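You operate a simulated robot arm through the tools that you are given. There is no shell and no other tool.

The job below is to be done with a simulated two-armed robot. You get a single attempt, and the scene is never put back.

TASK
Shut the press down and put the blue strap coil in its drawer.
Fine: red mushroom button in, then switch off; it is the roller table drawer, shut after; leave the other coil.

It is judged by the outcome, as a careful person would: the job done as asked, and still so three seconds after it is handed in. It fails if anything else is knocked over, pushed out of place, dropped, spilled or broken.

THE ROBOT
Two 6-joint arms with fingered hands on one trunk that stands fixed in place. Base frame: the origin is at the foot of the trunk, x ahead of it, y to its left, z up. Lengths are in m, angles in degrees, forces in N, time in s.
The left shoulder is at [0.05, 0.17, 1.06], the right one opposite. With the tool pointing down near the work surface each hand reaches from about 0.48 to 0.76 m from the base axis, measured 20 degrees to its own side. Payload 3.5 kg a hand.
Tool frame (each hand has its own): the origin (TCP) lies between the finger pads and is the grasp point; the fingertips stand 0.026 m ahead of it; z points along the fingers, y is the line along which they close. The gripper opens to 0.132 m. The gripper's body begins 0.073 m behind the TCP. The gripper is a hand of 3 fingers: y runs from the thumb to the fingers, the wrist lies at [0, 0, -0.234] in the tool frame, and closing takes about 1.5 s.
Orientation is that of the tool frame in the base frame, as [roll, pitch, yaw] about the fixed x, y, z axes, in that order (R = Rz(yaw) Ry(pitch) Rx(roll)). With the fingers straight down and closing along the base's y, the tool's x points along the base's -x, its y along +y and its z along -z.

THE INTERFACE
- The arms move only by the tool servo_tool. It takes "left_increments", "right_increments" or both (then of equal length, played together; a hand with none holds still); each is a list of rows, each an object of numbers (a shift or turn left out is 0, a gripper value left out holds the last): "dx", "dy", "dz": the shift along the base's x, y, z in m; "wx", "wy", "wz": the turn, a rotation vector about the base's x, y, z in rad; "fingers": the finger opening in m, from 0 to 0.132. In form: [{"dx": .., "dy": .., "dz": .., "wx": .., "wy": .., "wz": .., "fingers": ..}, ...]. A call has 1 to 20 rows; each row shifts and turns the commanded pose from where the row before left it. Rows are played at 5 a second. More than 0.05 m and 8.6 degrees between two rows, or a gripper value outside its range, and nothing of the call is played. A pose out of reach is approached as far as the arm can. The call stops where the force on the tool passes 70 N (or 10 N more than at its start, if that is more) or the arm is blocked; 0.2 s more then pass. Each finger travels about 0.153 m/s and halts on what it meets, pressing with about 23 N; the grip force reading is that of the motor and also rises with nothing between the fingers. The clock runs only during rows and for 0.2 s after the last one: add rows that do not move to give the fingers time. The reply holds the time, the measured pose of the TCP, the force on the tool along the base axes, the opening and the grip force, in the units named above and with some noise, with the torque about the TCP (base axes, N m) and any sound that the robot's microphone picked up.
- Cameras (640 x 400 px; columns grow to the right, rows downward): "scene" is now at [0.0293, 0.0296, 1.6447]; the picture's right is [0.39, -0.92, 0.00], its down [-0.73, -0.31, -0.61] and it looks along [0.56, 0.24, -0.79] (base axes); focal length 348 px, centre (320, 200). "left" rides on the left gripper at [-0.062, 0.003, -0.092] in its tool frame; the picture's right is [-0.05, -1.00, 0.00], its down [0.83, -0.04, -0.56] and it looks along [0.55, -0.03, 0.83] (tool axes); focal length 230 px, centre (320, 200). "right" rides on the right gripper at [0.062, 0.003, -0.092] in its tool frame; the picture's right is [-0.05, 1.00, 0.00], its down [-0.83, -0.04, -0.56] and it looks along [-0.55, -0.03, 0.83] (tool axes); focal length 230 px, centre (320, 200). There is no depth. A picture from a camera that has moved, and an enlarged one, comes with that camera's place and axes in the base frame and with its lens.
- camera(camera): a new picture of that camera. The clock stands still meanwhile.
- lift_body(by): slides the trunk up (or, below 0, down) by that many m; the arms and the scene camera ride with it, the base frame stays. It gives what a move gives, with no picture.
- set_grasp(shape, hand): the hand has 3 fingers and takes this shape, open, in about a second: jaw (thumb against the fingers, like two jaws); tri (thumb and two fingers); tip (a fingertip pinch); poke (one finger out to press); point (the index stretched); flat (the hand flat); cup (the hand cupped); fist (a fist). The gripper value then closes the fingers along that shape, each until it touches; the sizes above hold for jaw. It gives what a move gives, with no picture.
- pan_tilt(pan, tilt): turns the head with the scene camera to pan (to the left, within 86 degrees either way) and tilt (down, from -29 to 69), counted from straight ahead of the robot. It gives what a move gives.
- enlarge(camera, box): a new picture of the part [left, top, right, bottom] of that camera's present view, enlarged. The clock stands still meanwhile.
- job_done(): hands the job in; it is judged then, once.

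Nothing tells you positions but the pictures and the camera data. Unless the task says otherwise, let go and move clear before handing in.

The tools are called after "Emit:" as a command line: name --argument value ..., lists and objects as JSON in quotes. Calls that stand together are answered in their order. servo_tool: Moves the arms, as the interface text tells. Its arguments: {"type":"object","properties":{"left_increments":{"type":"array"},"right_increments":{"type":"array"}},"required":[]} The other tools are called the same way: lift_body (by) slides the trunk up or down; set_grasp (shape, hand) gives the hand a shape; pan_tilt (pan, tilt) turns the head that bears the scene camera; camera (camera) takes a picture; enlarge (camera, box) takes an enlarged picture of a part of a camera's view; job_done () hands the job in.

At the start:

```text
t: 0.0
left_position: [0.5678, 0.3548, 1.1891]
left_tool_rot: [180.0, 0.0, 180.0]
left_contact_force: [-0.6, 0.9, 0.0]
left_torque: [-0.02, 0.01, 0.0]
left_grip_width: 0.1321
left_grip_force: 0.0
left_shape: jaw
right_position: [0.545, -0.112, 1.142]
right_tool_rot: [-180.0, -0.1, 179.9]
right_contact_force: [-0.6, 0.4, -0.4]
right_torque: [0.0, -0.02, 0.01]
right_grip_width: 0.1318
right_grip_force: 0.0
right_shape: jaw
trunk travel left (down, up): [-0.675, 0.035]
head pan, tilt: [22.7, 52.4]
```

scene: 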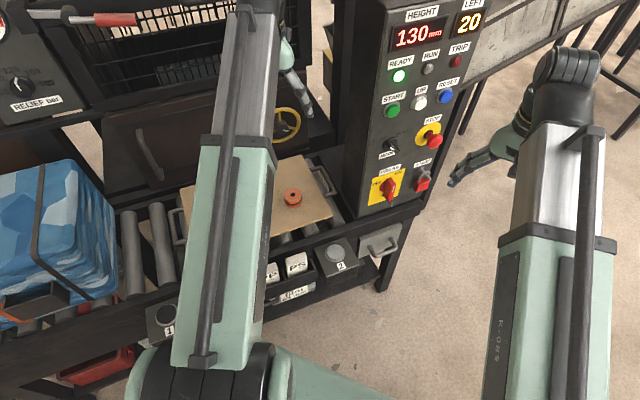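
right: 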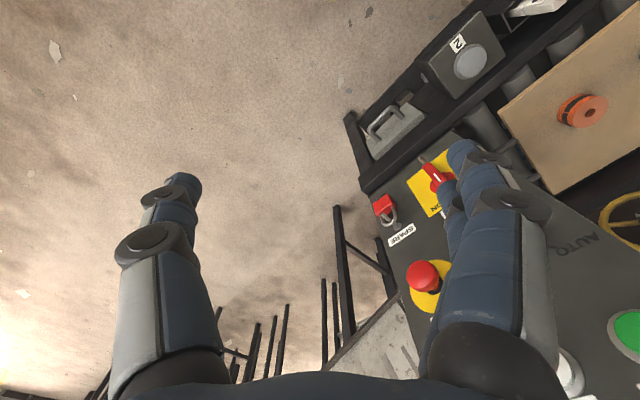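
left: 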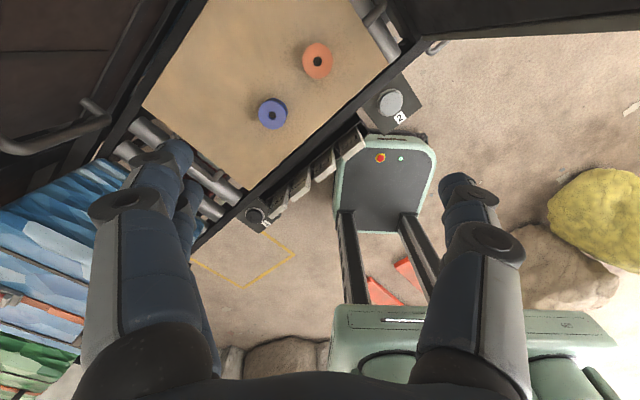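

I see a press with a control panel ahead (red mushroom stop button, red/yellow rotary switch), and a roller table with a board carrying an orange and a blue coil. I'll look closer before moving anything.

Emit:
enlarge --camera "scene" --box '[320, 0, 500, 220]'

Emit:
enlarge --camera "scene" --box '[100, 150, 440, 360]'

Emit:
enlarge --camera "left" --box '[100, 0, 460, 225]'

Emit:
enlarge --camera "right" --box '[320, 0, 640, 400]'

```text
1.82 times, centred on (410, 110) of scene
camera zoom: at [0.0293, 0.0296, 1.6447], right [0.39, -0.92, 0.0], down [-0.73, -0.31, -0.61], along [0.56, 0.24, -0.79], focal length 633 px, centre (156, 364)
```

zoom: 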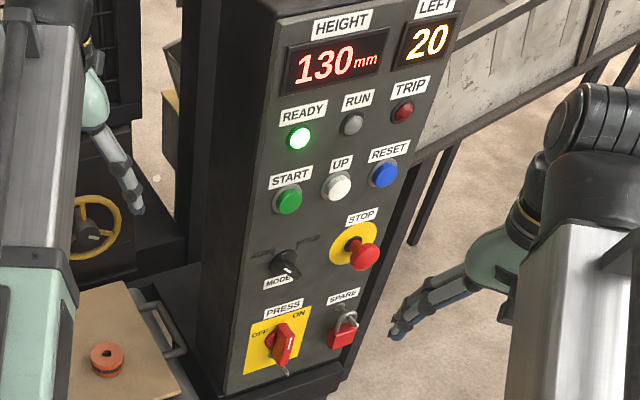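

```text
1.88 times, centred on (270, 255) of scene
camera zoom: at [0.0293, 0.0296, 1.6447], right [0.39, -0.92, 0.0], down [-0.73, -0.31, -0.61], along [0.56, 0.24, -0.79], focal length 655 px, centre (414, 96)
```

zoom: 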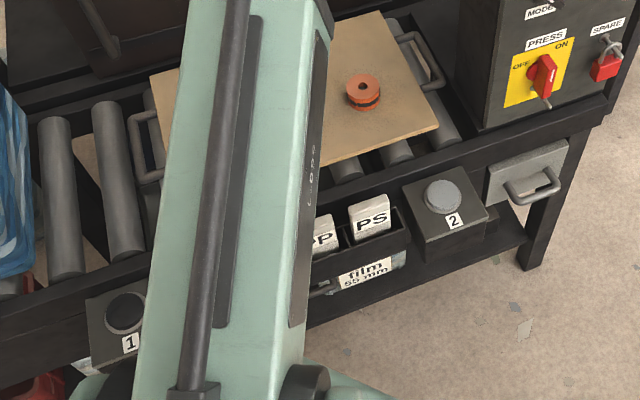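

```text
1.78 times, centred on (280, 112) of left
camera zoom: at [0.6284, 0.3601, 1.2805], right [0.05, -1.0, 0.0], down [-0.83, -0.04, 0.56], along [-0.55, -0.03, -0.83], focal length 409 px, centre (391, 356)
```

zoom: 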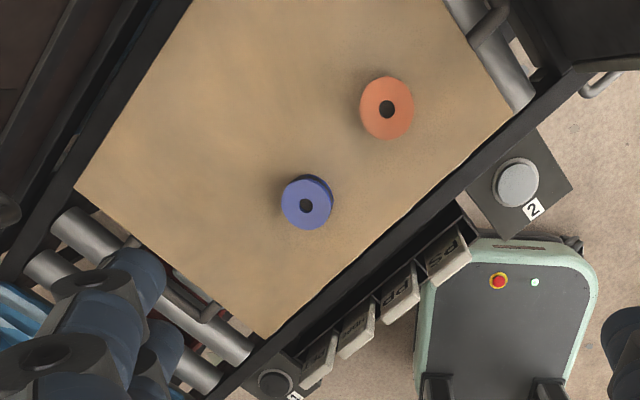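

```text
1.00 times, centred on (480, 200) of right (not enlarged: the box is as wide or as high as the picture)
camera zoom: at [0.4846, -0.1087, 1.2351], right [0.05, 1.0, 0.0], down [0.83, -0.04, 0.56], along [0.55, -0.03, -0.83], focal length 230 px, centre (160, 200)
```

zoom: 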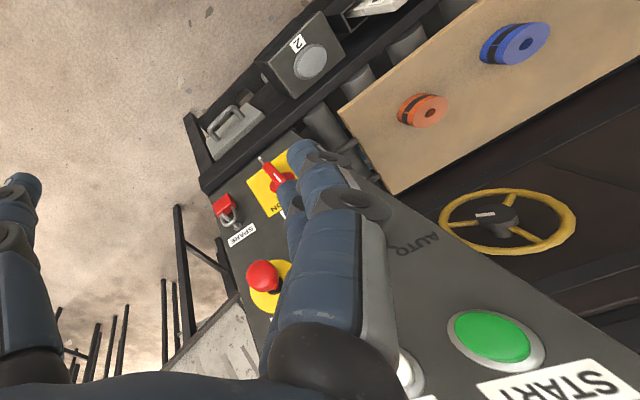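

I can see the panel clearly: STOP mushroom, PRESS rotary switch (now at ON), and a padlocked SPARE. A grey handled drawer front appears under the roller table's right end; I'll pan the head to check for other drawers and the overall layout.

Emit:
pan_tilt --pan 5 --tilt 50

Emit:
camera --camera "scene"

Emit:
pan_tilt --pan 50 --tilt 50

Emit:
camera --camera "scene"

Emit:
pan_tilt --pan 30 --tilt 20

Emit:
camera --camera "scene"

Emit:
pan_tilt --pan 35 --tilt 69

Emit:
camera --camera "scene"

```text
t: 0.8
left_position: [0.5675, 0.3541, 1.1898]
left_tool_rot: [180.0, 0.0, -179.9]
left_contact_force: [0.1, -0.5, 0.1]
left_torque: [0.0, 0.01, 0.01]
left_grip_width: 0.132
left_grip_force: 0.1
left_shape: jaw
right_position: [0.5463, -0.1136, 1.1425]
right_tool_rot: [179.9, 0.0, 180.0]
right_contact_force: [-0.3, 0.0, 0.3]
right_torque: [-0.01, -0.01, -0.01]
right_grip_width: 0.1319
right_grip_force: 0.1
right_shape: jaw
trunk travel left (down, up): [-0.675, 0.035]
head pan, tilt: [5.0, 50.0]
```

```text
taken
camera scene: at [0.0371, 0.0075, 1.6478], right [0.09, -1.0, 0.0], down [-0.76, -0.07, -0.64], along [0.64, 0.06, -0.77], focal length 348 px, centre (320, 200)
```

scene: 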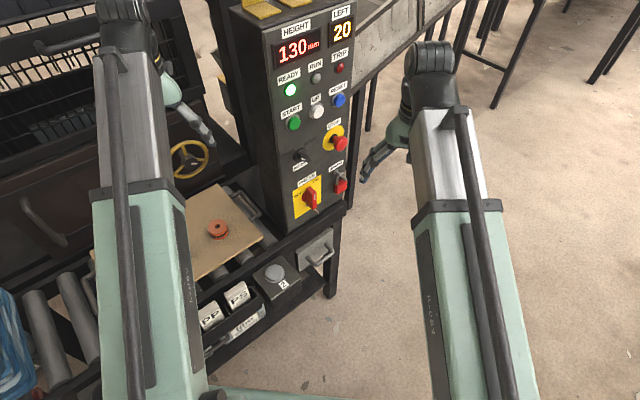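

```text
t: 1.9
left_position: [0.5673, 0.3557, 1.189]
left_tool_rot: [-179.9, 0.0, 180.0]
left_contact_force: [0.3, 0.6, -1.2]
left_torque: [0.01, 0.02, -0.02]
left_grip_width: 0.1317
left_grip_force: 0.1
left_shape: jaw
right_position: [0.5465, -0.1138, 1.1431]
right_tool_rot: [-180.0, -0.1, 180.0]
right_contact_force: [0.0, 0.1, 0.4]
right_torque: [0.02, 0.0, -0.01]
right_grip_width: 0.1319
right_grip_force: 0.1
right_shape: jaw
trunk travel left (down, up): [-0.675, 0.035]
head pan, tilt: [50.0, 50.0]
```

```text
taken
camera scene: at [0.0099, 0.0597, 1.6478], right [0.77, -0.64, 0.0], down [-0.49, -0.59, -0.64], along [0.41, 0.49, -0.77], focal length 348 px, centre (320, 200)
```

scene: 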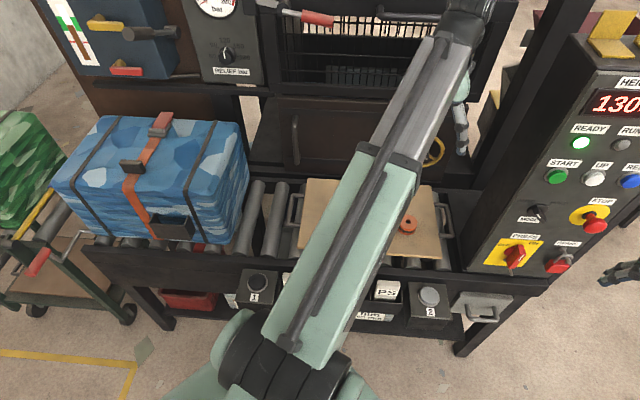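

```text
t: 2.9
left_position: [0.5684, 0.3543, 1.1875]
left_tool_rot: [-179.9, 0.0, -180.0]
left_contact_force: [0.7, -0.6, -0.3]
left_torque: [-0.02, -0.05, -0.01]
left_grip_width: 0.1319
left_grip_force: 0.0
left_shape: jaw
right_position: [0.5461, -0.1127, 1.1432]
right_tool_rot: [180.0, 0.1, 180.0]
right_contact_force: [-0.8, -0.3, -0.1]
right_torque: [-0.01, -0.02, 0.0]
right_grip_width: 0.1321
right_grip_force: 0.1
right_shape: jaw
trunk travel left (down, up): [-0.675, 0.035]
head pan, tilt: [30.0, 20.0]
```

```text
taken
camera scene: at [0.041, 0.0474, 1.6933], right [0.5, -0.87, 0.0], down [-0.3, -0.17, -0.94], along [0.81, 0.47, -0.34], focal length 348 px, centre (320, 200)
```

scene: 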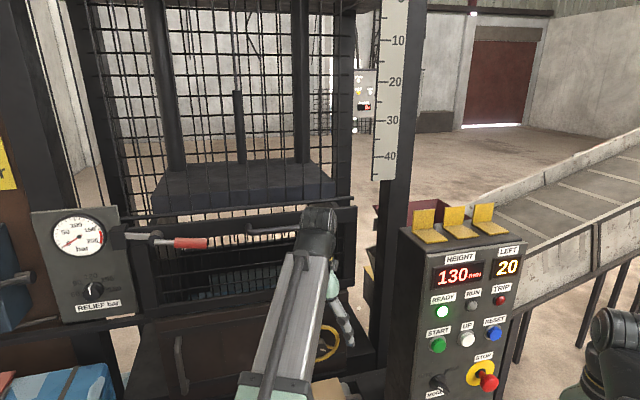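

```text
t: 4.0
left_position: [0.5683, 0.3548, 1.188]
left_tool_rot: [179.9, 0.0, -179.9]
left_contact_force: [0.6, 0.2, -0.3]
left_torque: [-0.01, -0.03, -0.01]
left_grip_width: 0.1319
left_grip_force: 0.1
left_shape: jaw
right_position: [0.546, -0.1124, 1.1425]
right_tool_rot: [180.0, 0.0, 179.9]
right_contact_force: [-0.2, -0.4, 0.3]
right_torque: [0.0, -0.01, -0.02]
right_grip_width: 0.1318
right_grip_force: 0.0
right_shape: jaw
trunk travel left (down, up): [-0.675, 0.035]
head pan, tilt: [35.0, 68.8]
```

```text
taken
camera scene: at [0.0063, 0.0328, 1.6259], right [0.57, -0.82, 0.0], down [-0.76, -0.53, -0.36], along [0.3, 0.21, -0.93], focal length 348 px, centre (320, 200)
```

scene: 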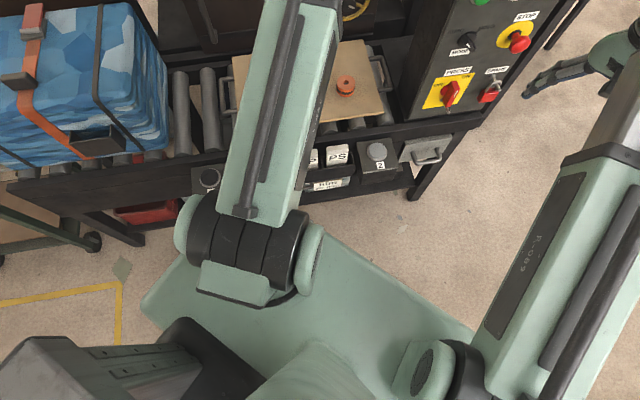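

The mushroom comes out at about (0.735, 0.01, 1.05), the PRESS switch near (0.70, 0.09, 0.87), the drawer front under the table near (0.69, 0.08, 0.60), and the blue coil near (0.51, 0.45, 0.79). I'll look closer at the panel and drawer to get their facing.

Emit:
pan_tilt --pan 5 --tilt 45

Emit:
enlarge --camera "scene" --box '[230, 0, 390, 100]'

Emit:
enlarge --camera "scene" --box '[250, 120, 410, 220]'

Emit:
enlarge --camera "scene" --box '[190, 200, 382, 320]'

```text
t: 5.0
left_position: [0.5677, 0.3541, 1.1887]
left_tool_rot: [180.0, 0.0, 180.0]
left_contact_force: [-1.0, -0.9, 0.6]
left_torque: [0.04, 0.0, 0.0]
left_grip_width: 0.1321
left_grip_force: 0.0
left_shape: jaw
right_position: [0.5466, -0.1131, 1.1421]
right_tool_rot: [179.9, 0.0, 179.9]
right_contact_force: [-0.6, -0.4, 0.1]
right_torque: [-0.01, 0.0, 0.02]
right_grip_width: 0.1316
right_grip_force: 0.1
right_shape: jaw
trunk travel left (down, up): [-0.675, 0.035]
head pan, tilt: [5.0, 45.0]
```

```text
4.00 times, centred on (310, 50) of scene
camera zoom: at [0.0414, 0.0079, 1.6547], right [0.09, -1.0, 0.0], down [-0.7, -0.06, -0.71], along [0.7, 0.06, -0.71], focal length 1392 px, centre (360, 800)
```

zoom: 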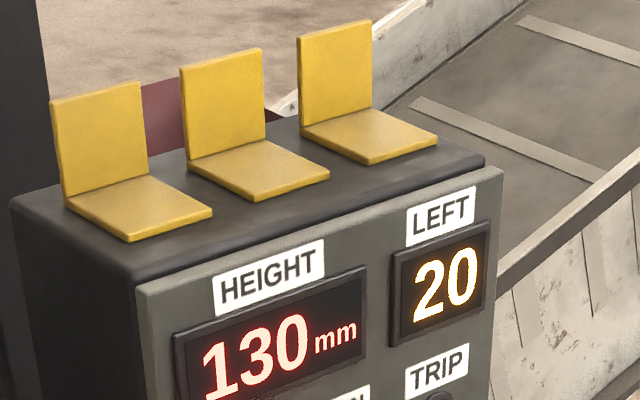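

```text
4.00 times, centred on (330, 170) of scene
camera zoom: at [0.0414, 0.0079, 1.6547], right [0.09, -1.0, 0.0], down [-0.7, -0.06, -0.71], along [0.7, 0.06, -0.71], focal length 1392 px, centre (280, 320)
```

zoom: 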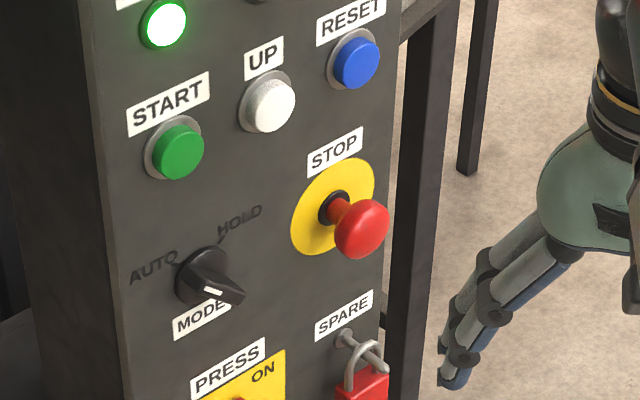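

```text
3.33 times, centred on (286, 260) of scene
camera zoom: at [0.0414, 0.0079, 1.6547], right [0.09, -1.0, 0.0], down [-0.7, -0.06, -0.71], along [0.7, 0.06, -0.71], focal length 1160 px, centre (433, 0)
```

zoom: 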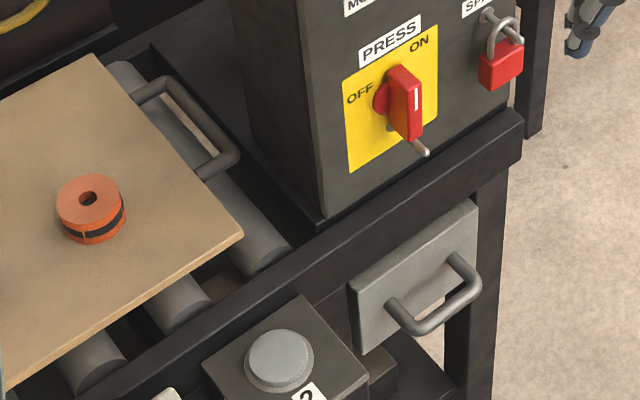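

The panel is vertical, facing along roughly (-0.74, -0.67). I'll shape the right hand to poke, swing it level to point at the panel, and look through its camera.

Emit:
servo_tool --right_increments '[{"dx": 0.01, "dy": -0.01, "dz": -0.02, "wz": 0.1466}, {"dx": 0.01, "dy": -0.01, "dz": -0.02, "wz": 0.1466}, {"dx": 0.01, "dz": -0.02, "wz": 0.1466}, {"wz": 0.1466}, {"wz": 0.1466}, {"wx": 0.0955, "wy": -0.1061}, {"wx": 0.0955, "wy": -0.1061}, {"wx": 0.0955, "wy": -0.1061}, {"wx": 0.0955, "wy": -0.1061}, {"wx": 0.0955, "wy": -0.1061}, {"wx": 0.0955, "wy": -0.1061}, {"wx": 0.0955, "wy": -0.1061}, {"wx": 0.0955, "wy": -0.1061}, {"wx": 0.0955, "wy": -0.1061}, {"wx": 0.0955, "wy": -0.1061}, {"wx": 0.0955, "wy": -0.1061}, {}, {}]'

Emit:
set_grasp --hand "right" --shape "poke"

Emit:
camera --camera "right"

Emit:
camera --camera "scene"

Emit:
camera --camera "left"

```text
t: 8.8
left_position: [0.568, 0.3552, 1.1877]
left_tool_rot: [-180.0, 0.0, -180.0]
left_contact_force: [0.0, -0.3, 0.4]
left_torque: [0.03, -0.01, 0.03]
left_grip_width: 0.1317
left_grip_force: 0.0
left_shape: jaw
right_position: [0.6325, -0.1244, 1.2085]
right_tool_rot: [143.2, 87.4, -175.1]
right_contact_force: [0.4, 0.1, 0.0]
right_torque: [0.03, -0.01, -0.02]
right_grip_width: 0.132
right_grip_force: 0.0
right_shape: jaw
right hand out of reach, approached as far as the arm can: row 11, 12, 13, 14, 15, 16
trunk travel left (down, up): [-0.675, 0.035]
head pan, tilt: [5.0, 45.0]
```

```text
t: 9.7
left_position: [0.5661, 0.3553, 1.1884]
left_tool_rot: [179.9, 0.0, -179.9]
left_contact_force: [-0.7, -0.2, 0.8]
left_torque: [0.02, 0.0, -0.02]
left_grip_width: 0.132
left_grip_force: 0.0
left_shape: jaw
right_position: [0.6329, -0.1246, 1.2093]
right_tool_rot: [143.5, 87.2, -174.6]
right_contact_force: [0.6, 0.1, -0.8]
right_torque: [-0.02, 0.0, -0.02]
right_grip_width: 0.0
right_grip_force: 0.2
right_shape: poke
trunk travel left (down, up): [-0.675, 0.035]
head pan, tilt: [5.0, 45.0]
```

```text
taken
camera right: at [0.5587, -0.1826, 1.1515], right [-0.66, 0.75, 0.08], down [-0.35, -0.4, 0.85], along [0.66, 0.53, 0.52], focal length 230 px, centre (320, 200)
```

right: 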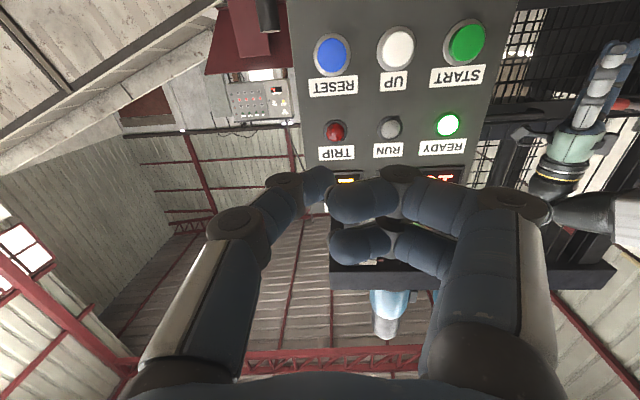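

```text
taken
camera scene: at [0.0414, 0.0078, 1.6547], right [0.09, -1.0, 0.0], down [-0.7, -0.06, -0.71], along [0.7, 0.06, -0.71], focal length 348 px, centre (320, 200)
```

scene: 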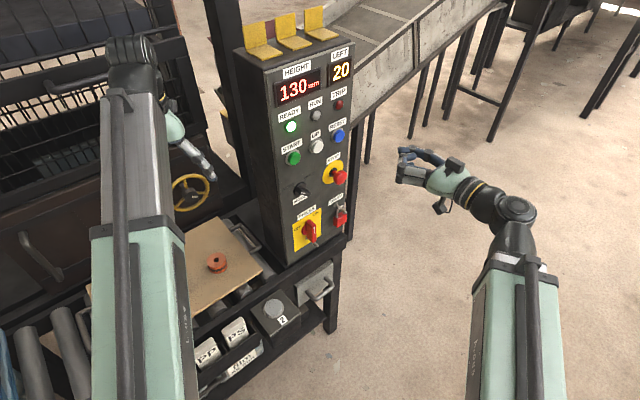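

```text
taken
camera left: at [0.6284, 0.3601, 1.2805], right [0.05, -1.0, 0.0], down [-0.83, -0.04, 0.56], along [-0.55, -0.03, -0.83], focal length 230 px, centre (320, 200)
```

left: 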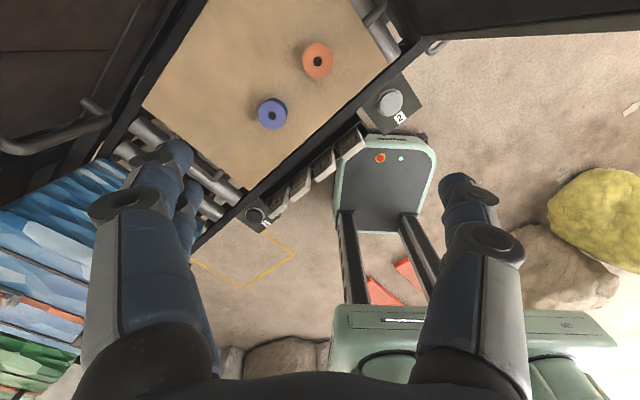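

The hand now points level at the panel but was just out of reach (too close to the shoulder). I'll edge it forward and check where it lands.

Emit:
servo_tool --right_increments '[{"dx": 0.02, "dy": 0.01}, {"dx": 0.02, "dy": 0.01}, {}]'

```text
t: 10.5
left_position: [0.5687, 0.355, 1.1874]
left_tool_rot: [180.0, 0.0, -180.0]
left_contact_force: [0.4, 0.0, -0.2]
left_torque: [0.04, 0.02, -0.04]
left_grip_width: 0.132
left_grip_force: 0.1
left_shape: jaw
right_position: [0.6706, -0.1026, 1.2321]
right_tool_rot: [150.9, 89.4, -167.4]
right_contact_force: [-0.1, 0.0, 0.3]
right_torque: [-0.01, 0.01, 0.0]
right_grip_width: 0.0
right_grip_force: 0.0
right_shape: poke
right hand out of reach, approached as far as the arm can: row 1, 2
trunk travel left (down, up): [-0.675, 0.035]
head pan, tilt: [5.0, 45.0]
```

The reply is ambiguous on what limits it; I'll step down a little to see how the arm follows.

Emit:
servo_tool --right_increments '[{"dz": -0.04}, {"dz": -0.04}, {}]'

```text
t: 11.3
left_position: [0.5669, 0.3553, 1.1882]
left_tool_rot: [180.0, 0.0, -180.0]
left_contact_force: [-0.7, 0.3, 0.2]
left_torque: [0.02, 0.01, -0.01]
left_grip_width: 0.1321
left_grip_force: 0.1
left_shape: jaw
right_position: [0.669, -0.0963, 1.2186]
right_tool_rot: [146.7, 88.2, -171.5]
right_contact_force: [-0.5, -0.1, -0.5]
right_torque: [0.01, 0.01, 0.01]
right_grip_width: 0.0
right_grip_force: 0.0
right_shape: poke
right hand out of reach, approached as far as the arm can: row 1, 2
trunk travel left (down, up): [-0.675, 0.035]
head pan, tilt: [5.0, 45.0]
```

The arm seems to want the hand about 0.16 m above the shoulder in this posture, so I'll lower the trunk by 0.17 m, which brings the hand to button height.

Emit:
lift_body --by -0.17

Emit:
servo_tool --right_increments '[{"dx": 0.001}, {}]'

Emit:
camera --camera "scene"

Emit:
camera --camera "right"

```text
t: 13.2
left_position: [0.5675, 0.3548, 1.0183]
left_tool_rot: [-180.0, 0.1, 179.9]
left_contact_force: [0.4, -0.3, 0.9]
left_torque: [0.03, 0.0, -0.01]
left_grip_width: 0.1319
left_grip_force: 0.0
left_shape: jaw
right_position: [0.6692, -0.0971, 1.0461]
right_tool_rot: [146.6, 88.2, -171.8]
right_contact_force: [0.0, -0.2, -0.5]
right_torque: [0.03, 0.0, -0.01]
right_grip_width: 0.0001
right_grip_force: 0.2
right_shape: poke
trunk travel left (down, up): [-0.505, 0.205]
head pan, tilt: [5.0, 45.0]
```

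```text
t: 13.8
left_position: [0.5684, 0.3551, 1.0186]
left_tool_rot: [-180.0, 0.0, -180.0]
left_contact_force: [-0.6, -0.5, -0.1]
left_torque: [0.02, 0.04, 0.05]
left_grip_width: 0.1319
left_grip_force: 0.1
left_shape: jaw
right_position: [0.6698, -0.0963, 1.0464]
right_tool_rot: [146.5, 88.3, -171.7]
right_contact_force: [0.1, -0.3, 0.0]
right_torque: [0.0, -0.02, 0.0]
right_grip_width: 0.0
right_grip_force: 0.1
right_shape: poke
trunk travel left (down, up): [-0.505, 0.205]
head pan, tilt: [5.0, 45.0]
```

```text
taken
camera scene: at [0.0414, 0.0078, 1.4848], right [0.09, -1.0, 0.0], down [-0.7, -0.06, -0.71], along [0.7, 0.06, -0.71], focal length 348 px, centre (320, 200)
```

scene: 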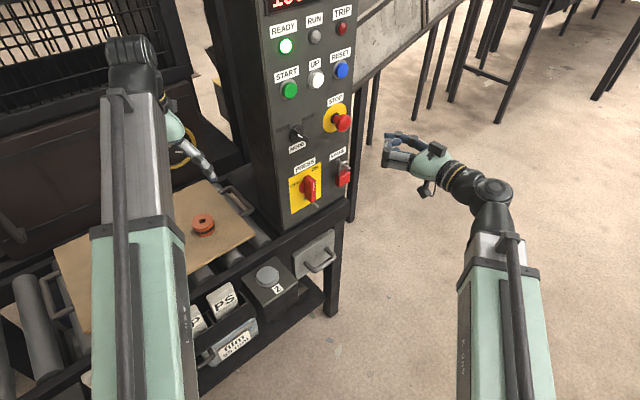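

```text
taken
camera right: at [0.5967, -0.1546, 0.9883], right [-0.66, 0.74, 0.07], down [-0.36, -0.4, 0.84], along [0.66, 0.54, 0.53], focal length 230 px, centre (320, 200)
```

right: 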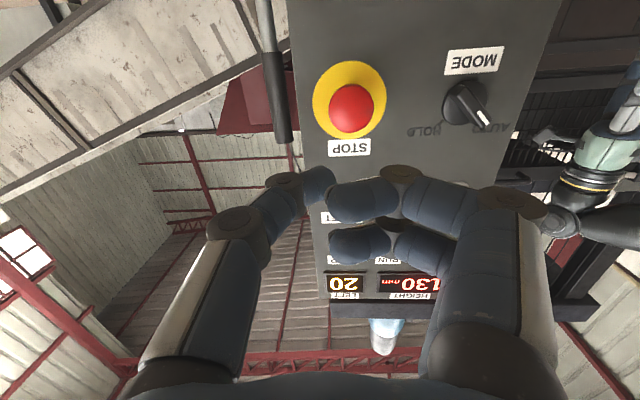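

Now the hand is at button height; the mushroom cap triangulates cleanly to about (0.751, 0.018, 1.034). I'll zoom in to see where the poking fingertip is.

Emit:
enlarge --camera "scene" --box '[320, 90, 480, 210]'

Emit:
enlarge --camera "right" --box '[200, 50, 520, 250]'

```text
3.33 times, centred on (400, 150) of scene
camera zoom: at [0.0414, 0.0078, 1.4848], right [0.09, -1.0, 0.0], down [-0.7, -0.06, -0.71], along [0.7, 0.06, -0.71], focal length 1160 px, centre (53, 367)
```

zoom: 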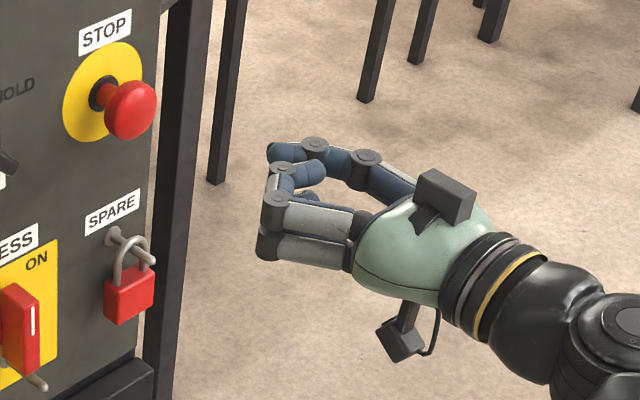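

```text
2.00 times, centred on (360, 150) of right
camera zoom: at [0.5967, -0.1546, 0.9883], right [-0.66, 0.74, 0.07], down [-0.36, -0.4, 0.84], along [0.66, 0.54, 0.53], focal length 460 px, centre (240, 300)
```

zoom: 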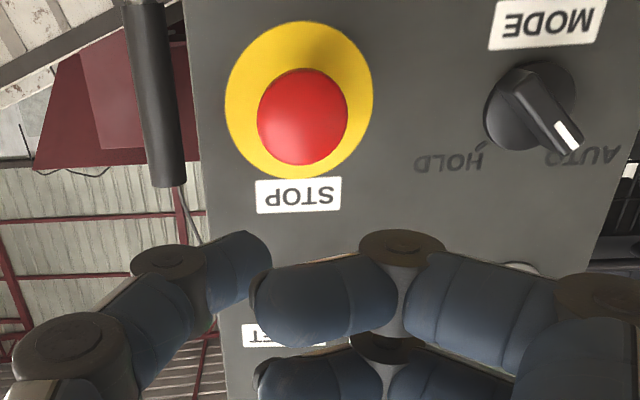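

In this shape the fingers all look curled; I'll try opening the value to see which finger stretches out.

Emit:
servo_tool --right_increments '[{"fingers": 0.06}, {}, {}, {}, {}, {}]'

Emit:
camera --camera "right"

Emit:
enlarge --camera "scene" --box '[320, 90, 480, 210]'

```text
t: 15.2
left_position: [0.5676, 0.3562, 1.0184]
left_tool_rot: [-179.9, 0.1, -179.9]
left_contact_force: [0.1, 0.3, 0.5]
left_torque: [0.01, -0.03, 0.03]
left_grip_width: 0.132
left_grip_force: 0.0
left_shape: jaw
right_position: [0.6686, -0.0962, 1.0472]
right_tool_rot: [146.5, 88.2, -171.7]
right_contact_force: [0.0, 0.6, 0.5]
right_torque: [0.02, 0.03, 0.0]
right_grip_width: 0.0002
right_grip_force: 0.1
right_shape: poke
trunk travel left (down, up): [-0.505, 0.205]
head pan, tilt: [5.0, 45.0]
```

```text
taken
camera right: at [0.5967, -0.1547, 0.9883], right [-0.66, 0.74, 0.07], down [-0.36, -0.4, 0.84], along [0.66, 0.54, 0.53], focal length 230 px, centre (320, 200)
```

right: 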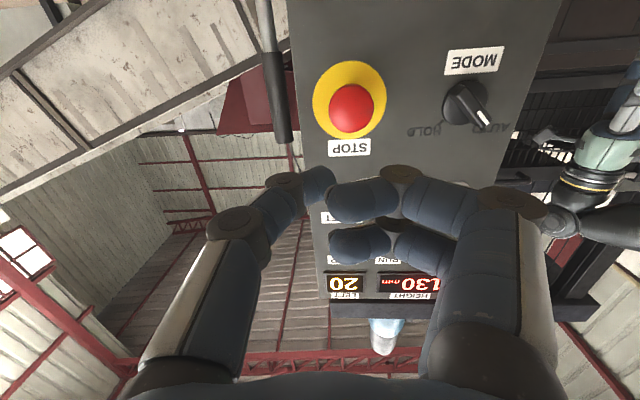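

```text
3.33 times, centred on (400, 150) of scene
camera zoom: at [0.0414, 0.0078, 1.4847], right [0.09, -1.0, 0.0], down [-0.7, -0.06, -0.71], along [0.7, 0.06, -0.71], focal length 1160 px, centre (53, 367)
```

zoom: 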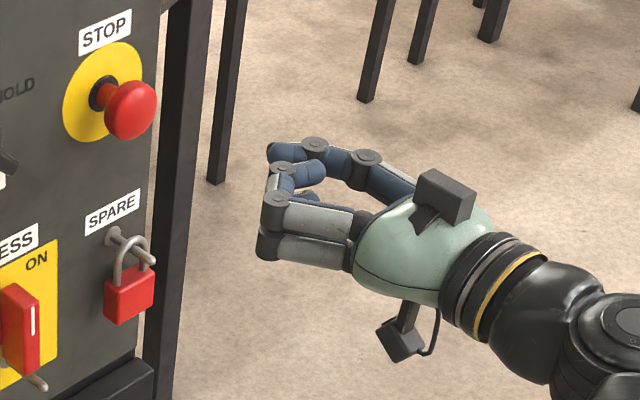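

Poke keeps the fingers together; I'll try the point shape, which should give one clear extended finger.

Emit:
set_grasp --hand "right" --shape "point"

Emit:
camera --camera "right"

Emit:
enlarge --camera "scene" --box '[320, 90, 480, 210]'

```text
t: 16.1
left_position: [0.5683, 0.3541, 1.0176]
left_tool_rot: [180.0, 0.0, -180.0]
left_contact_force: [-0.6, 0.6, 1.0]
left_torque: [-0.02, 0.01, 0.0]
left_grip_width: 0.132
left_grip_force: 0.1
left_shape: jaw
right_position: [0.6699, -0.0971, 1.0469]
right_tool_rot: [146.5, 88.3, -171.8]
right_contact_force: [0.3, -0.4, -0.4]
right_torque: [0.0, 0.01, 0.02]
right_grip_width: 0.0001
right_grip_force: 0.0
right_shape: point
trunk travel left (down, up): [-0.505, 0.205]
head pan, tilt: [5.0, 45.0]
```

```text
taken
camera right: at [0.5967, -0.1547, 0.9883], right [-0.66, 0.74, 0.07], down [-0.36, -0.4, 0.84], along [0.66, 0.54, 0.53], focal length 230 px, centre (320, 200)
```

right: 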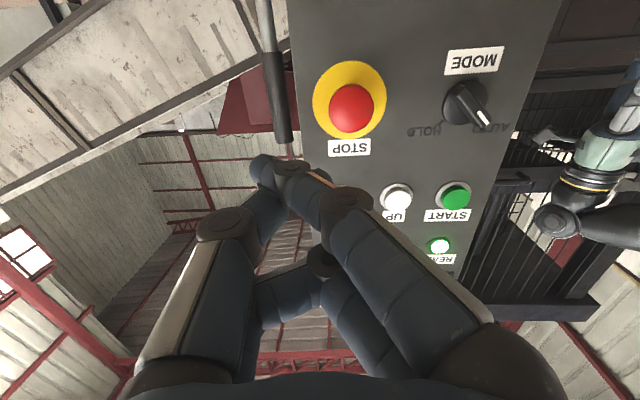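

```text
3.33 times, centred on (400, 150) of scene
camera zoom: at [0.0414, 0.0078, 1.4847], right [0.09, -1.0, 0.0], down [-0.7, -0.06, -0.71], along [0.7, 0.06, -0.71], focal length 1160 px, centre (53, 367)
```

zoom: 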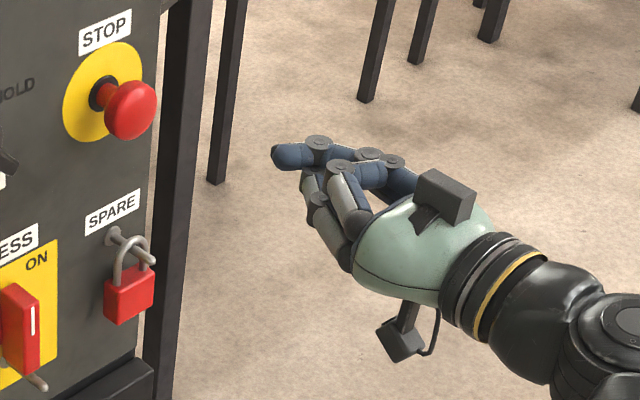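

Neither shape gives as well-defined a tip as closed jaws (tip 26 mm ahead of the TCP on the axis), so I'll use closed jaws to push the mushroom.

Emit:
set_grasp --hand "right" --shape "jaw"

Emit:
servo_tool --right_increments '[{"fingers": 0.0}, {}, {}, {}, {}, {}, {}]'

Emit:
camera --camera "right"

Emit:
enlarge --camera "scene" --box '[320, 90, 480, 210]'

```text
t: 17.0
left_position: [0.5681, 0.356, 1.0184]
left_tool_rot: [-180.0, 0.0, 180.0]
left_contact_force: [0.7, -0.4, -0.4]
left_torque: [0.03, 0.0, 0.0]
left_grip_width: 0.132
left_grip_force: 0.0
left_shape: jaw
right_position: [0.6699, -0.0958, 1.0482]
right_tool_rot: [146.4, 88.2, -171.7]
right_contact_force: [0.8, -0.4, 0.4]
right_torque: [-0.01, 0.0, 0.01]
right_grip_width: 0.0948
right_grip_force: 0.0
right_shape: jaw
trunk travel left (down, up): [-0.505, 0.205]
head pan, tilt: [5.0, 45.0]
```

```text
t: 18.6
left_position: [0.5685, 0.3555, 1.0174]
left_tool_rot: [180.0, 0.0, 180.0]
left_contact_force: [-0.9, -0.2, -0.2]
left_torque: [0.0, -0.04, 0.04]
left_grip_width: 0.1319
left_grip_force: 0.0
left_shape: jaw
right_position: [0.671, -0.0965, 1.0466]
right_tool_rot: [146.4, 88.1, -171.6]
right_contact_force: [-0.1, -0.5, -0.5]
right_torque: [-0.02, 0.0, 0.0]
right_grip_width: 0.0
right_grip_force: 23.0
right_shape: jaw
trunk travel left (down, up): [-0.505, 0.205]
head pan, tilt: [5.0, 45.0]
```

```text
taken
camera right: at [0.5967, -0.1547, 0.9883], right [-0.66, 0.74, 0.07], down [-0.36, -0.4, 0.84], along [0.66, 0.54, 0.53], focal length 230 px, centre (320, 200)
```

right: 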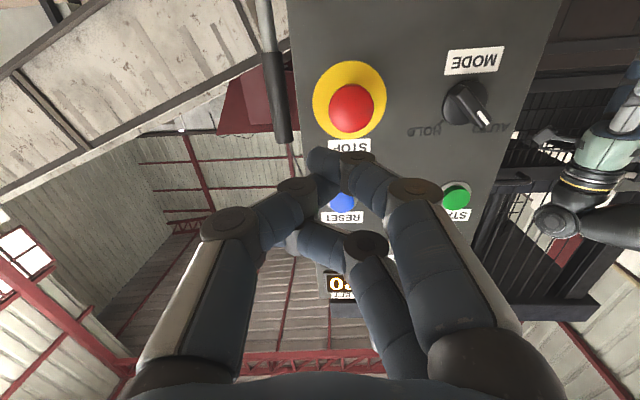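

```text
3.33 times, centred on (400, 150) of scene
camera zoom: at [0.0414, 0.0078, 1.4847], right [0.09, -1.0, 0.0], down [-0.7, -0.06, -0.71], along [0.7, 0.06, -0.71], focal length 1160 px, centre (53, 367)
```

zoom: 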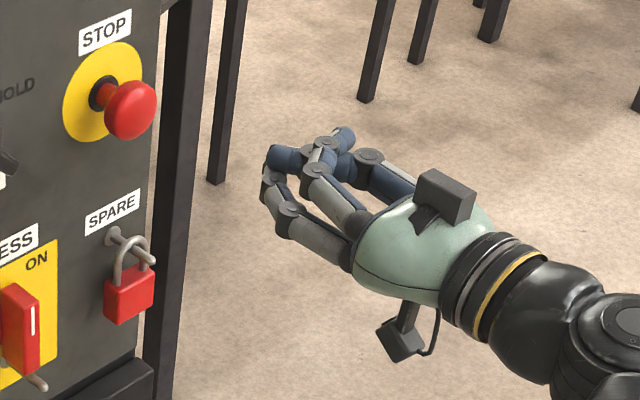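

I'll align sideways with the cap and come up to about 2 cm short of it, then check.

Emit:
servo_tool --right_increments '[{"dx": -0.01, "dy": 0.011, "dz": -0.006}, {"dx": -0.01, "dy": 0.011, "dz": -0.006}, {"dx": 0.0148, "dy": 0.0134}, {"dx": 0.0148, "dy": 0.0134}, {"dx": 0.0148, "dy": 0.0134}, {"dx": 0.0148, "dy": 0.0134}, {}]'

Emit:
camera --camera "right"

Emit:
enlarge --camera "scene" --box '[280, 70, 440, 190]'

```text
t: 20.2
left_position: [0.5672, 0.3548, 1.0184]
left_tool_rot: [180.0, 0.0, -179.9]
left_contact_force: [0.5, -0.1, 0.2]
left_torque: [-0.01, -0.01, 0.01]
left_grip_width: 0.132
left_grip_force: 0.0
left_shape: jaw
right_position: [0.7093, -0.0202, 1.0385]
right_tool_rot: [147.2, 87.8, -171.1]
right_contact_force: [-1.3, 1.2, -0.8]
right_torque: [0.03, 0.0, -0.05]
right_grip_width: 0.0
right_grip_force: 22.6
right_shape: jaw
right hand out of reach, approached as far as the arm can: row 2
trunk travel left (down, up): [-0.505, 0.205]
head pan, tilt: [5.0, 45.0]
```

```text
taken
camera right: at [0.6357, -0.0786, 0.9797], right [-0.66, 0.75, 0.07], down [-0.35, -0.4, 0.85], along [0.66, 0.54, 0.53], focal length 230 px, centre (320, 200)
```

right: 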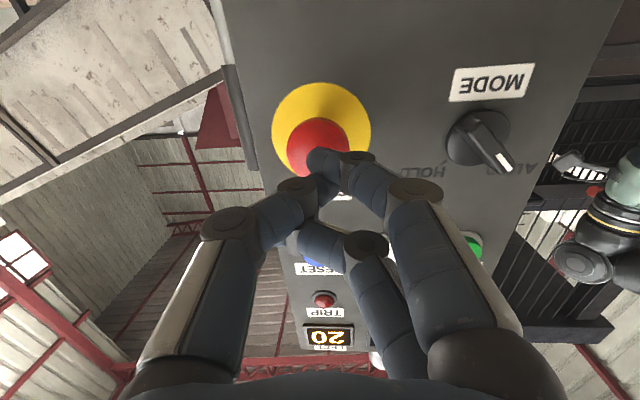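

```text
3.33 times, centred on (360, 130) of scene
camera zoom: at [0.0414, 0.0078, 1.4847], right [0.09, -1.0, 0.0], down [-0.7, -0.06, -0.71], along [0.7, 0.06, -0.71], focal length 1160 px, centre (187, 433)
```

zoom: 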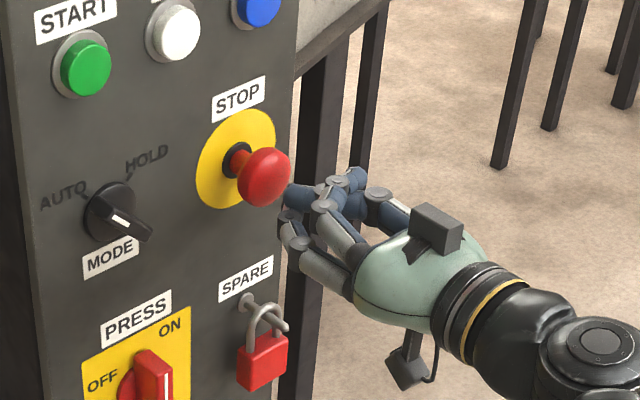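

The tip is lined up about 2–3 cm from the cap. Now I'll push slowly along the panel normal.

Emit:
servo_tool --right_increments '[{"dx": 0.006, "dy": 0.0054}, {"dx": 0.006, "dy": 0.0054}, {"dx": 0.003, "dy": 0.0027}, {"dx": 0.003, "dy": 0.0027}, {"dx": 0.003, "dy": 0.0027}, {"dx": 0.003, "dy": 0.0027}]'

```text
t: 21.6
left_position: [0.5672, 0.3523, 1.0198]
left_tool_rot: [179.9, 0.1, 180.0]
left_contact_force: [0.5, 0.8, 0.5]
left_torque: [0.0, 0.03, 0.0]
left_grip_width: 0.1318
left_grip_force: 0.1
left_shape: jaw
right_position: [0.7315, -0.0041, 1.0388]
right_tool_rot: [144.6, 88.2, -174.0]
right_contact_force: [-20.6, -25.8, -5.9]
right_torque: [-0.05, 0.06, 0.01]
right_grip_width: 0.0
right_grip_force: 23.2
right_shape: jaw
trunk travel left (down, up): [-0.505, 0.205]
head pan, tilt: [5.0, 45.0]
heard: click
```

A click was heard with about 33 N on the tip. I'll check whether it's latched.

Emit:
enlarge --camera "scene" --box '[240, 20, 440, 170]'

Emit:
servo_tool --right_increments '[{"dx": 0.002, "dy": 0.0018}, {}]'

Emit:
servo_tool --right_increments '[{"dx": -0.012, "dy": -0.0108}, {"dx": -0.015, "dy": -0.0134}, {"dx": -0.015, "dy": -0.0134}, {"dx": -0.015, "dy": -0.0134}]'

Emit:
enlarge --camera "scene" --box '[240, 20, 440, 170]'

Emit:
camera --camera "right"

```text
2.67 times, centred on (340, 95) of scene
camera zoom: at [0.0392, 0.0042, 1.4847], right [0.09, -1.0, 0.0], down [-0.7, -0.06, -0.71], along [0.71, 0.06, -0.71], focal length 928 px, centre (267, 480)
```

zoom: 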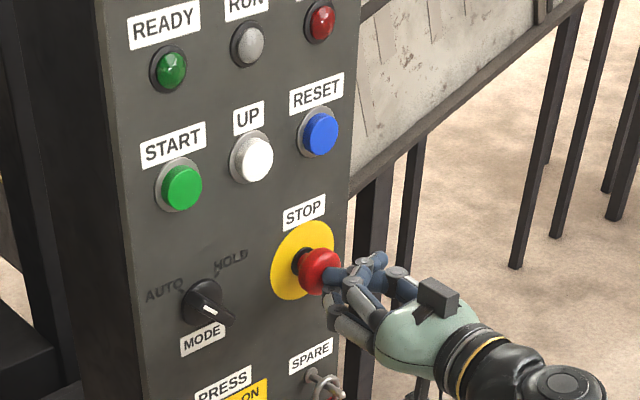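

```text
t: 22.2
left_position: [0.5651, 0.3503, 1.0202]
left_tool_rot: [179.8, 0.2, -179.8]
left_contact_force: [0.3, -1.2, 0.2]
left_torque: [-0.01, 0.01, 0.01]
left_grip_width: 0.1319
left_grip_force: 0.1
left_shape: jaw
right_position: [0.7321, -0.0042, 1.0396]
right_tool_rot: [142.7, 88.1, -175.9]
right_contact_force: [-32.6, -41.0, -10.5]
right_torque: [-0.07, 0.08, 0.04]
right_grip_width: 0.0
right_grip_force: 23.5
right_shape: jaw
trunk travel left (down, up): [-0.505, 0.205]
head pan, tilt: [5.0, 45.0]
```

```text
t: 23.2
left_position: [0.5676, 0.3564, 1.0182]
left_tool_rot: [179.9, 0.0, -179.9]
left_contact_force: [-0.2, 0.6, 0.2]
left_torque: [0.0, -0.02, 0.01]
left_grip_width: 0.132
left_grip_force: 0.1
left_shape: jaw
right_position: [0.6773, -0.047, 1.04]
right_tool_rot: [146.9, 87.9, -171.3]
right_contact_force: [0.7, -0.1, 1.2]
right_torque: [0.04, 0.02, -0.04]
right_grip_width: 0.0003
right_grip_force: 22.3
right_shape: jaw
trunk travel left (down, up): [-0.505, 0.205]
head pan, tilt: [5.0, 45.0]
```

```text
2.67 times, centred on (340, 95) of scene
camera zoom: at [0.0414, 0.008, 1.4848], right [0.09, -1.0, 0.0], down [-0.7, -0.06, -0.71], along [0.7, 0.06, -0.71], focal length 928 px, centre (267, 480)
```

zoom: 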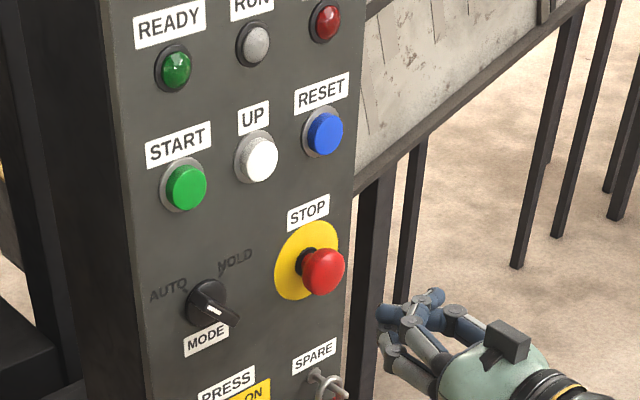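

```text
taken
camera right: at [0.6049, -0.1059, 0.981], right [-0.66, 0.74, 0.07], down [-0.35, -0.4, 0.85], along [0.66, 0.54, 0.53], focal length 230 px, centre (320, 200)
```

right: 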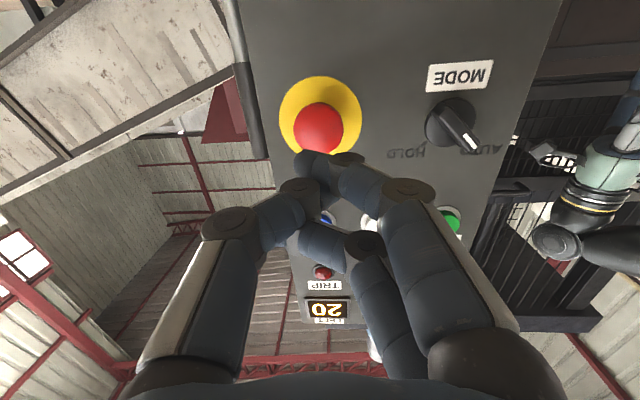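

READY went dark and the mushroom stays in, so the stop is latched. Next the PRESS switch: I'll raise the left hand to keep it clear of the coils, and bring the right hand down to switch height with the trunk.

Emit:
servo_tool --left_increments '[{"dz": 0.04}, {"dz": 0.04}, {"dz": 0.04}, {"dz": 0.03}]' --right_increments '[{"dx": -0.012, "dy": -0.011, "fingers": 0.06}, {}, {}, {}]'

Emit:
lift_body --by -0.17

Emit:
camera --camera "right"

Emit:
camera --camera "scene"

Emit:
camera --camera "left"

```text
t: 24.2
left_position: [0.6123, 0.3699, 1.0782]
left_tool_rot: [179.6, 1.2, -180.0]
left_contact_force: [-0.6, -0.9, -0.3]
left_torque: [-0.02, -0.02, 0.0]
left_grip_width: 0.1318
left_grip_force: 0.1
left_shape: jaw
left hand out of reach, approached as far as the arm can: row 1, 2, 3, 4
right_position: [0.6655, -0.0587, 1.0401]
right_tool_rot: [146.7, 87.8, -171.6]
right_contact_force: [0.1, -0.1, -0.4]
right_torque: [0.03, -0.01, 0.01]
right_grip_width: 0.0596
right_grip_force: 0.2
right_shape: jaw
trunk travel left (down, up): [-0.505, 0.205]
head pan, tilt: [5.0, 45.0]
```

```text
t: 26.1
left_position: [0.6109, 0.3702, 0.9091]
left_tool_rot: [179.6, 1.0, -179.9]
left_contact_force: [-0.1, -0.1, -0.3]
left_torque: [0.0, -0.01, 0.03]
left_grip_width: 0.1318
left_grip_force: 0.0
left_shape: jaw
right_position: [0.666, -0.0593, 0.8682]
right_tool_rot: [146.8, 87.8, -171.4]
right_contact_force: [0.6, 0.4, -0.4]
right_torque: [-0.02, -0.02, 0.02]
right_grip_width: 0.0596
right_grip_force: 0.0
right_shape: jaw
trunk travel left (down, up): [-0.335, 0.375]
head pan, tilt: [5.0, 45.0]
```

```text
taken
camera right: at [0.5927, -0.1172, 0.8108], right [-0.66, 0.75, 0.07], down [-0.35, -0.4, 0.85], along [0.66, 0.54, 0.53], focal length 230 px, centre (320, 200)
```

right: 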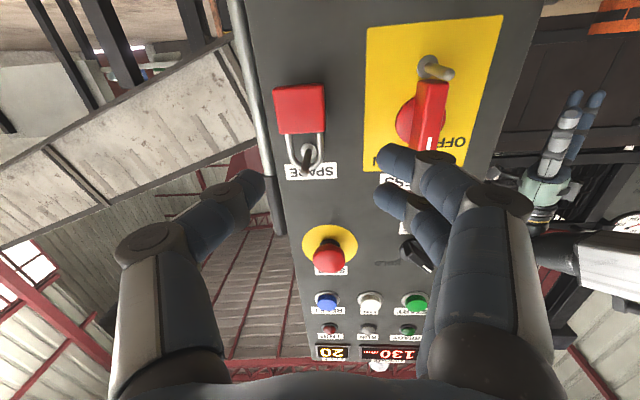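

```text
taken
camera scene: at [0.0414, 0.0078, 1.3148], right [0.09, -1.0, 0.0], down [-0.7, -0.06, -0.71], along [0.7, 0.06, -0.71], focal length 348 px, centre (320, 200)
```

scene: 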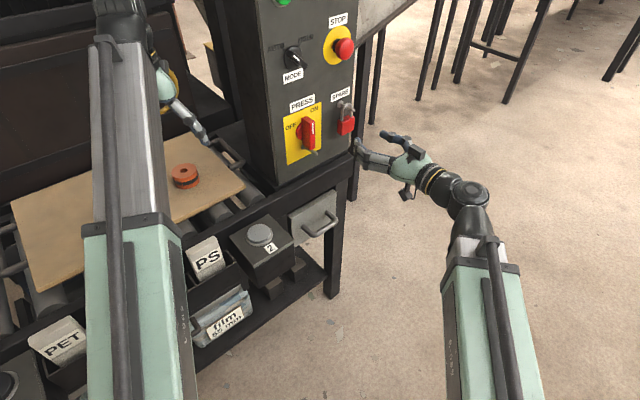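

```text
taken
camera left: at [0.6703, 0.3752, 1.002], right [0.05, -1.0, -0.01], down [-0.84, -0.05, 0.54], along [-0.54, -0.02, -0.84], focal length 230 px, centre (320, 200)
```

left: 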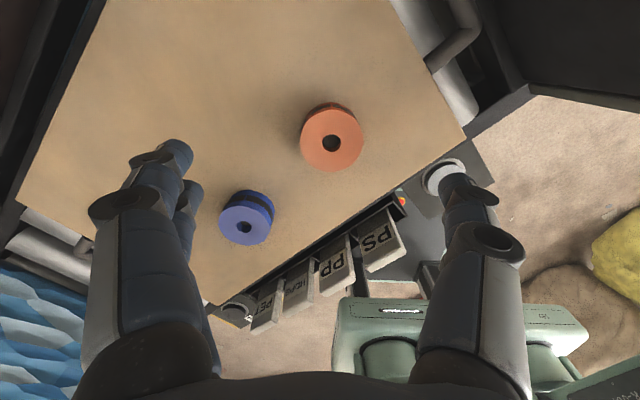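

Both hands are clear. I'll zoom on the switch from both cameras to get its position and handle angle.

Emit:
enlarge --camera "right" --box '[330, 0, 530, 180]'

Emit:
enlarge --camera "scene" --box '[260, 80, 380, 180]'

Emit:
enlarge --camera "scene" --box '[210, 170, 370, 290]'

```text
2.22 times, centred on (430, 90) of right
camera zoom: at [0.5927, -0.1172, 0.8108], right [-0.66, 0.75, 0.07], down [-0.35, -0.4, 0.85], along [0.66, 0.54, 0.53], focal length 511 px, centre (76, 444)
```

zoom: 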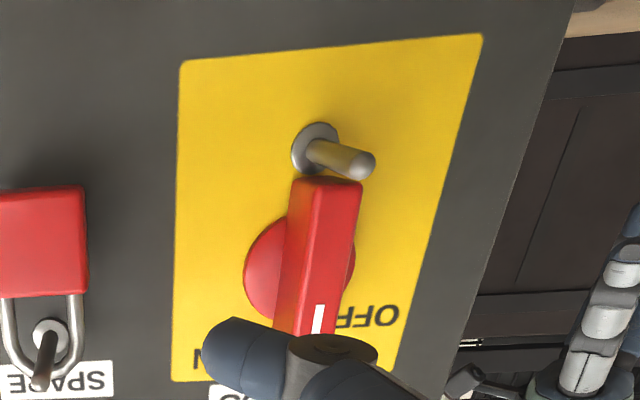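

```text
4.00 times, centred on (320, 130) of scene
camera zoom: at [0.0414, 0.0078, 1.3148], right [0.09, -1.0, 0.0], down [-0.7, -0.06, -0.71], along [0.7, 0.06, -0.71], focal length 1392 px, centre (320, 480)
```

zoom: 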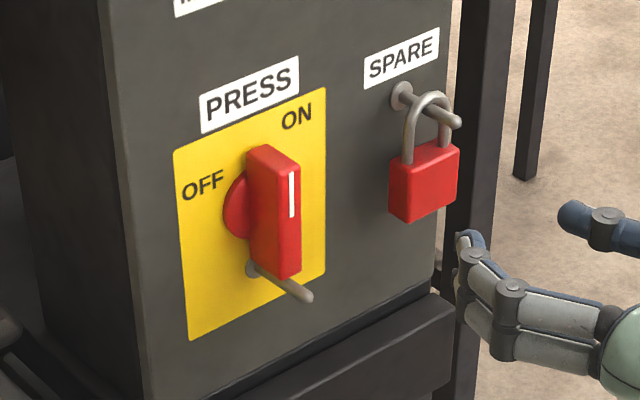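

```text
3.33 times, centred on (290, 230) of scene
camera zoom: at [0.0414, 0.0078, 1.3148], right [0.09, -1.0, 0.0], down [-0.7, -0.06, -0.71], along [0.7, 0.06, -0.71], focal length 1160 px, centre (420, 100)
```

zoom: 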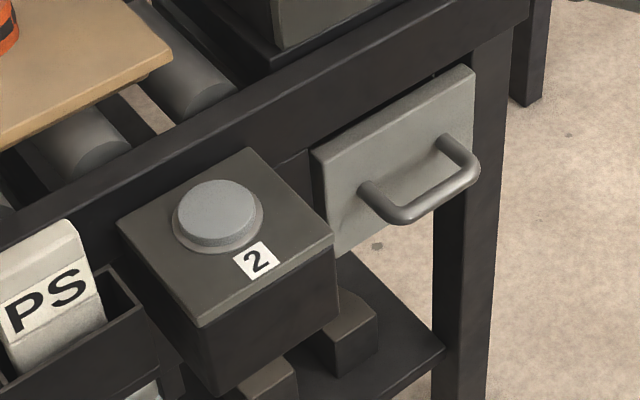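

The switch bar is vertical (mark up, ON), front centre about (0.678, 0.079, 0.876), and the panel normal comes out at 42.9°. I'll move the open jaws in front of it, straddling the bar.

Emit:
servo_tool --right_increments '[{"dx": -0.0076, "dy": 0.01846, "dz": 0.0016}, {"dx": -0.0076, "dy": 0.01846, "dz": 0.0016}, {"dx": -0.0076, "dy": 0.01846, "dz": 0.0016}, {"dx": -0.0076, "dy": 0.01846, "dz": 0.0016}, {"dx": -0.0076, "dy": 0.01846, "dz": 0.0016}, {}]'

Emit:
camera --camera "right"

Emit:
enlarge --camera "scene" --box '[240, 80, 400, 200]'

```text
t: 27.5
left_position: [0.6118, 0.3707, 0.9088]
left_tool_rot: [179.5, 1.1, -180.0]
left_contact_force: [-0.8, -0.9, 0.4]
left_torque: [-0.01, -0.02, -0.05]
left_grip_width: 0.1319
left_grip_force: 0.0
left_shape: jaw
right_position: [0.6435, 0.0345, 0.879]
right_tool_rot: [146.9, 87.8, -171.2]
right_contact_force: [0.6, 0.2, 0.1]
right_torque: [0.01, 0.02, -0.01]
right_grip_width: 0.0596
right_grip_force: 0.1
right_shape: jaw
right hand out of reach, approached as far as the arm can: row 3, 4, 5
trunk travel left (down, up): [-0.335, 0.375]
head pan, tilt: [5.0, 45.0]
```

```text
taken
camera right: at [0.5701, -0.0236, 0.8205], right [-0.66, 0.74, 0.07], down [-0.35, -0.4, 0.85], along [0.66, 0.54, 0.53], focal length 230 px, centre (320, 200)
```

right: 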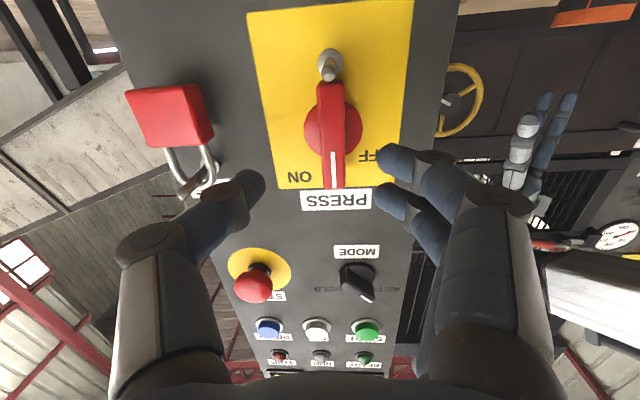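

```text
3.33 times, centred on (320, 140) of scene
camera zoom: at [0.0414, 0.0079, 1.3147], right [0.09, -1.0, 0.0], down [-0.7, -0.06, -0.71], along [0.7, 0.06, -0.71], focal length 1160 px, centre (320, 400)
```

zoom: 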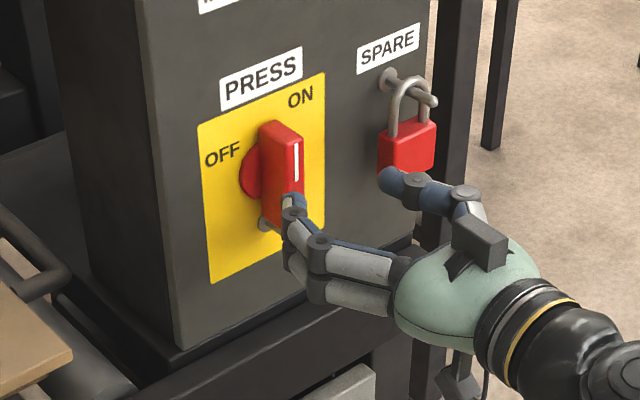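

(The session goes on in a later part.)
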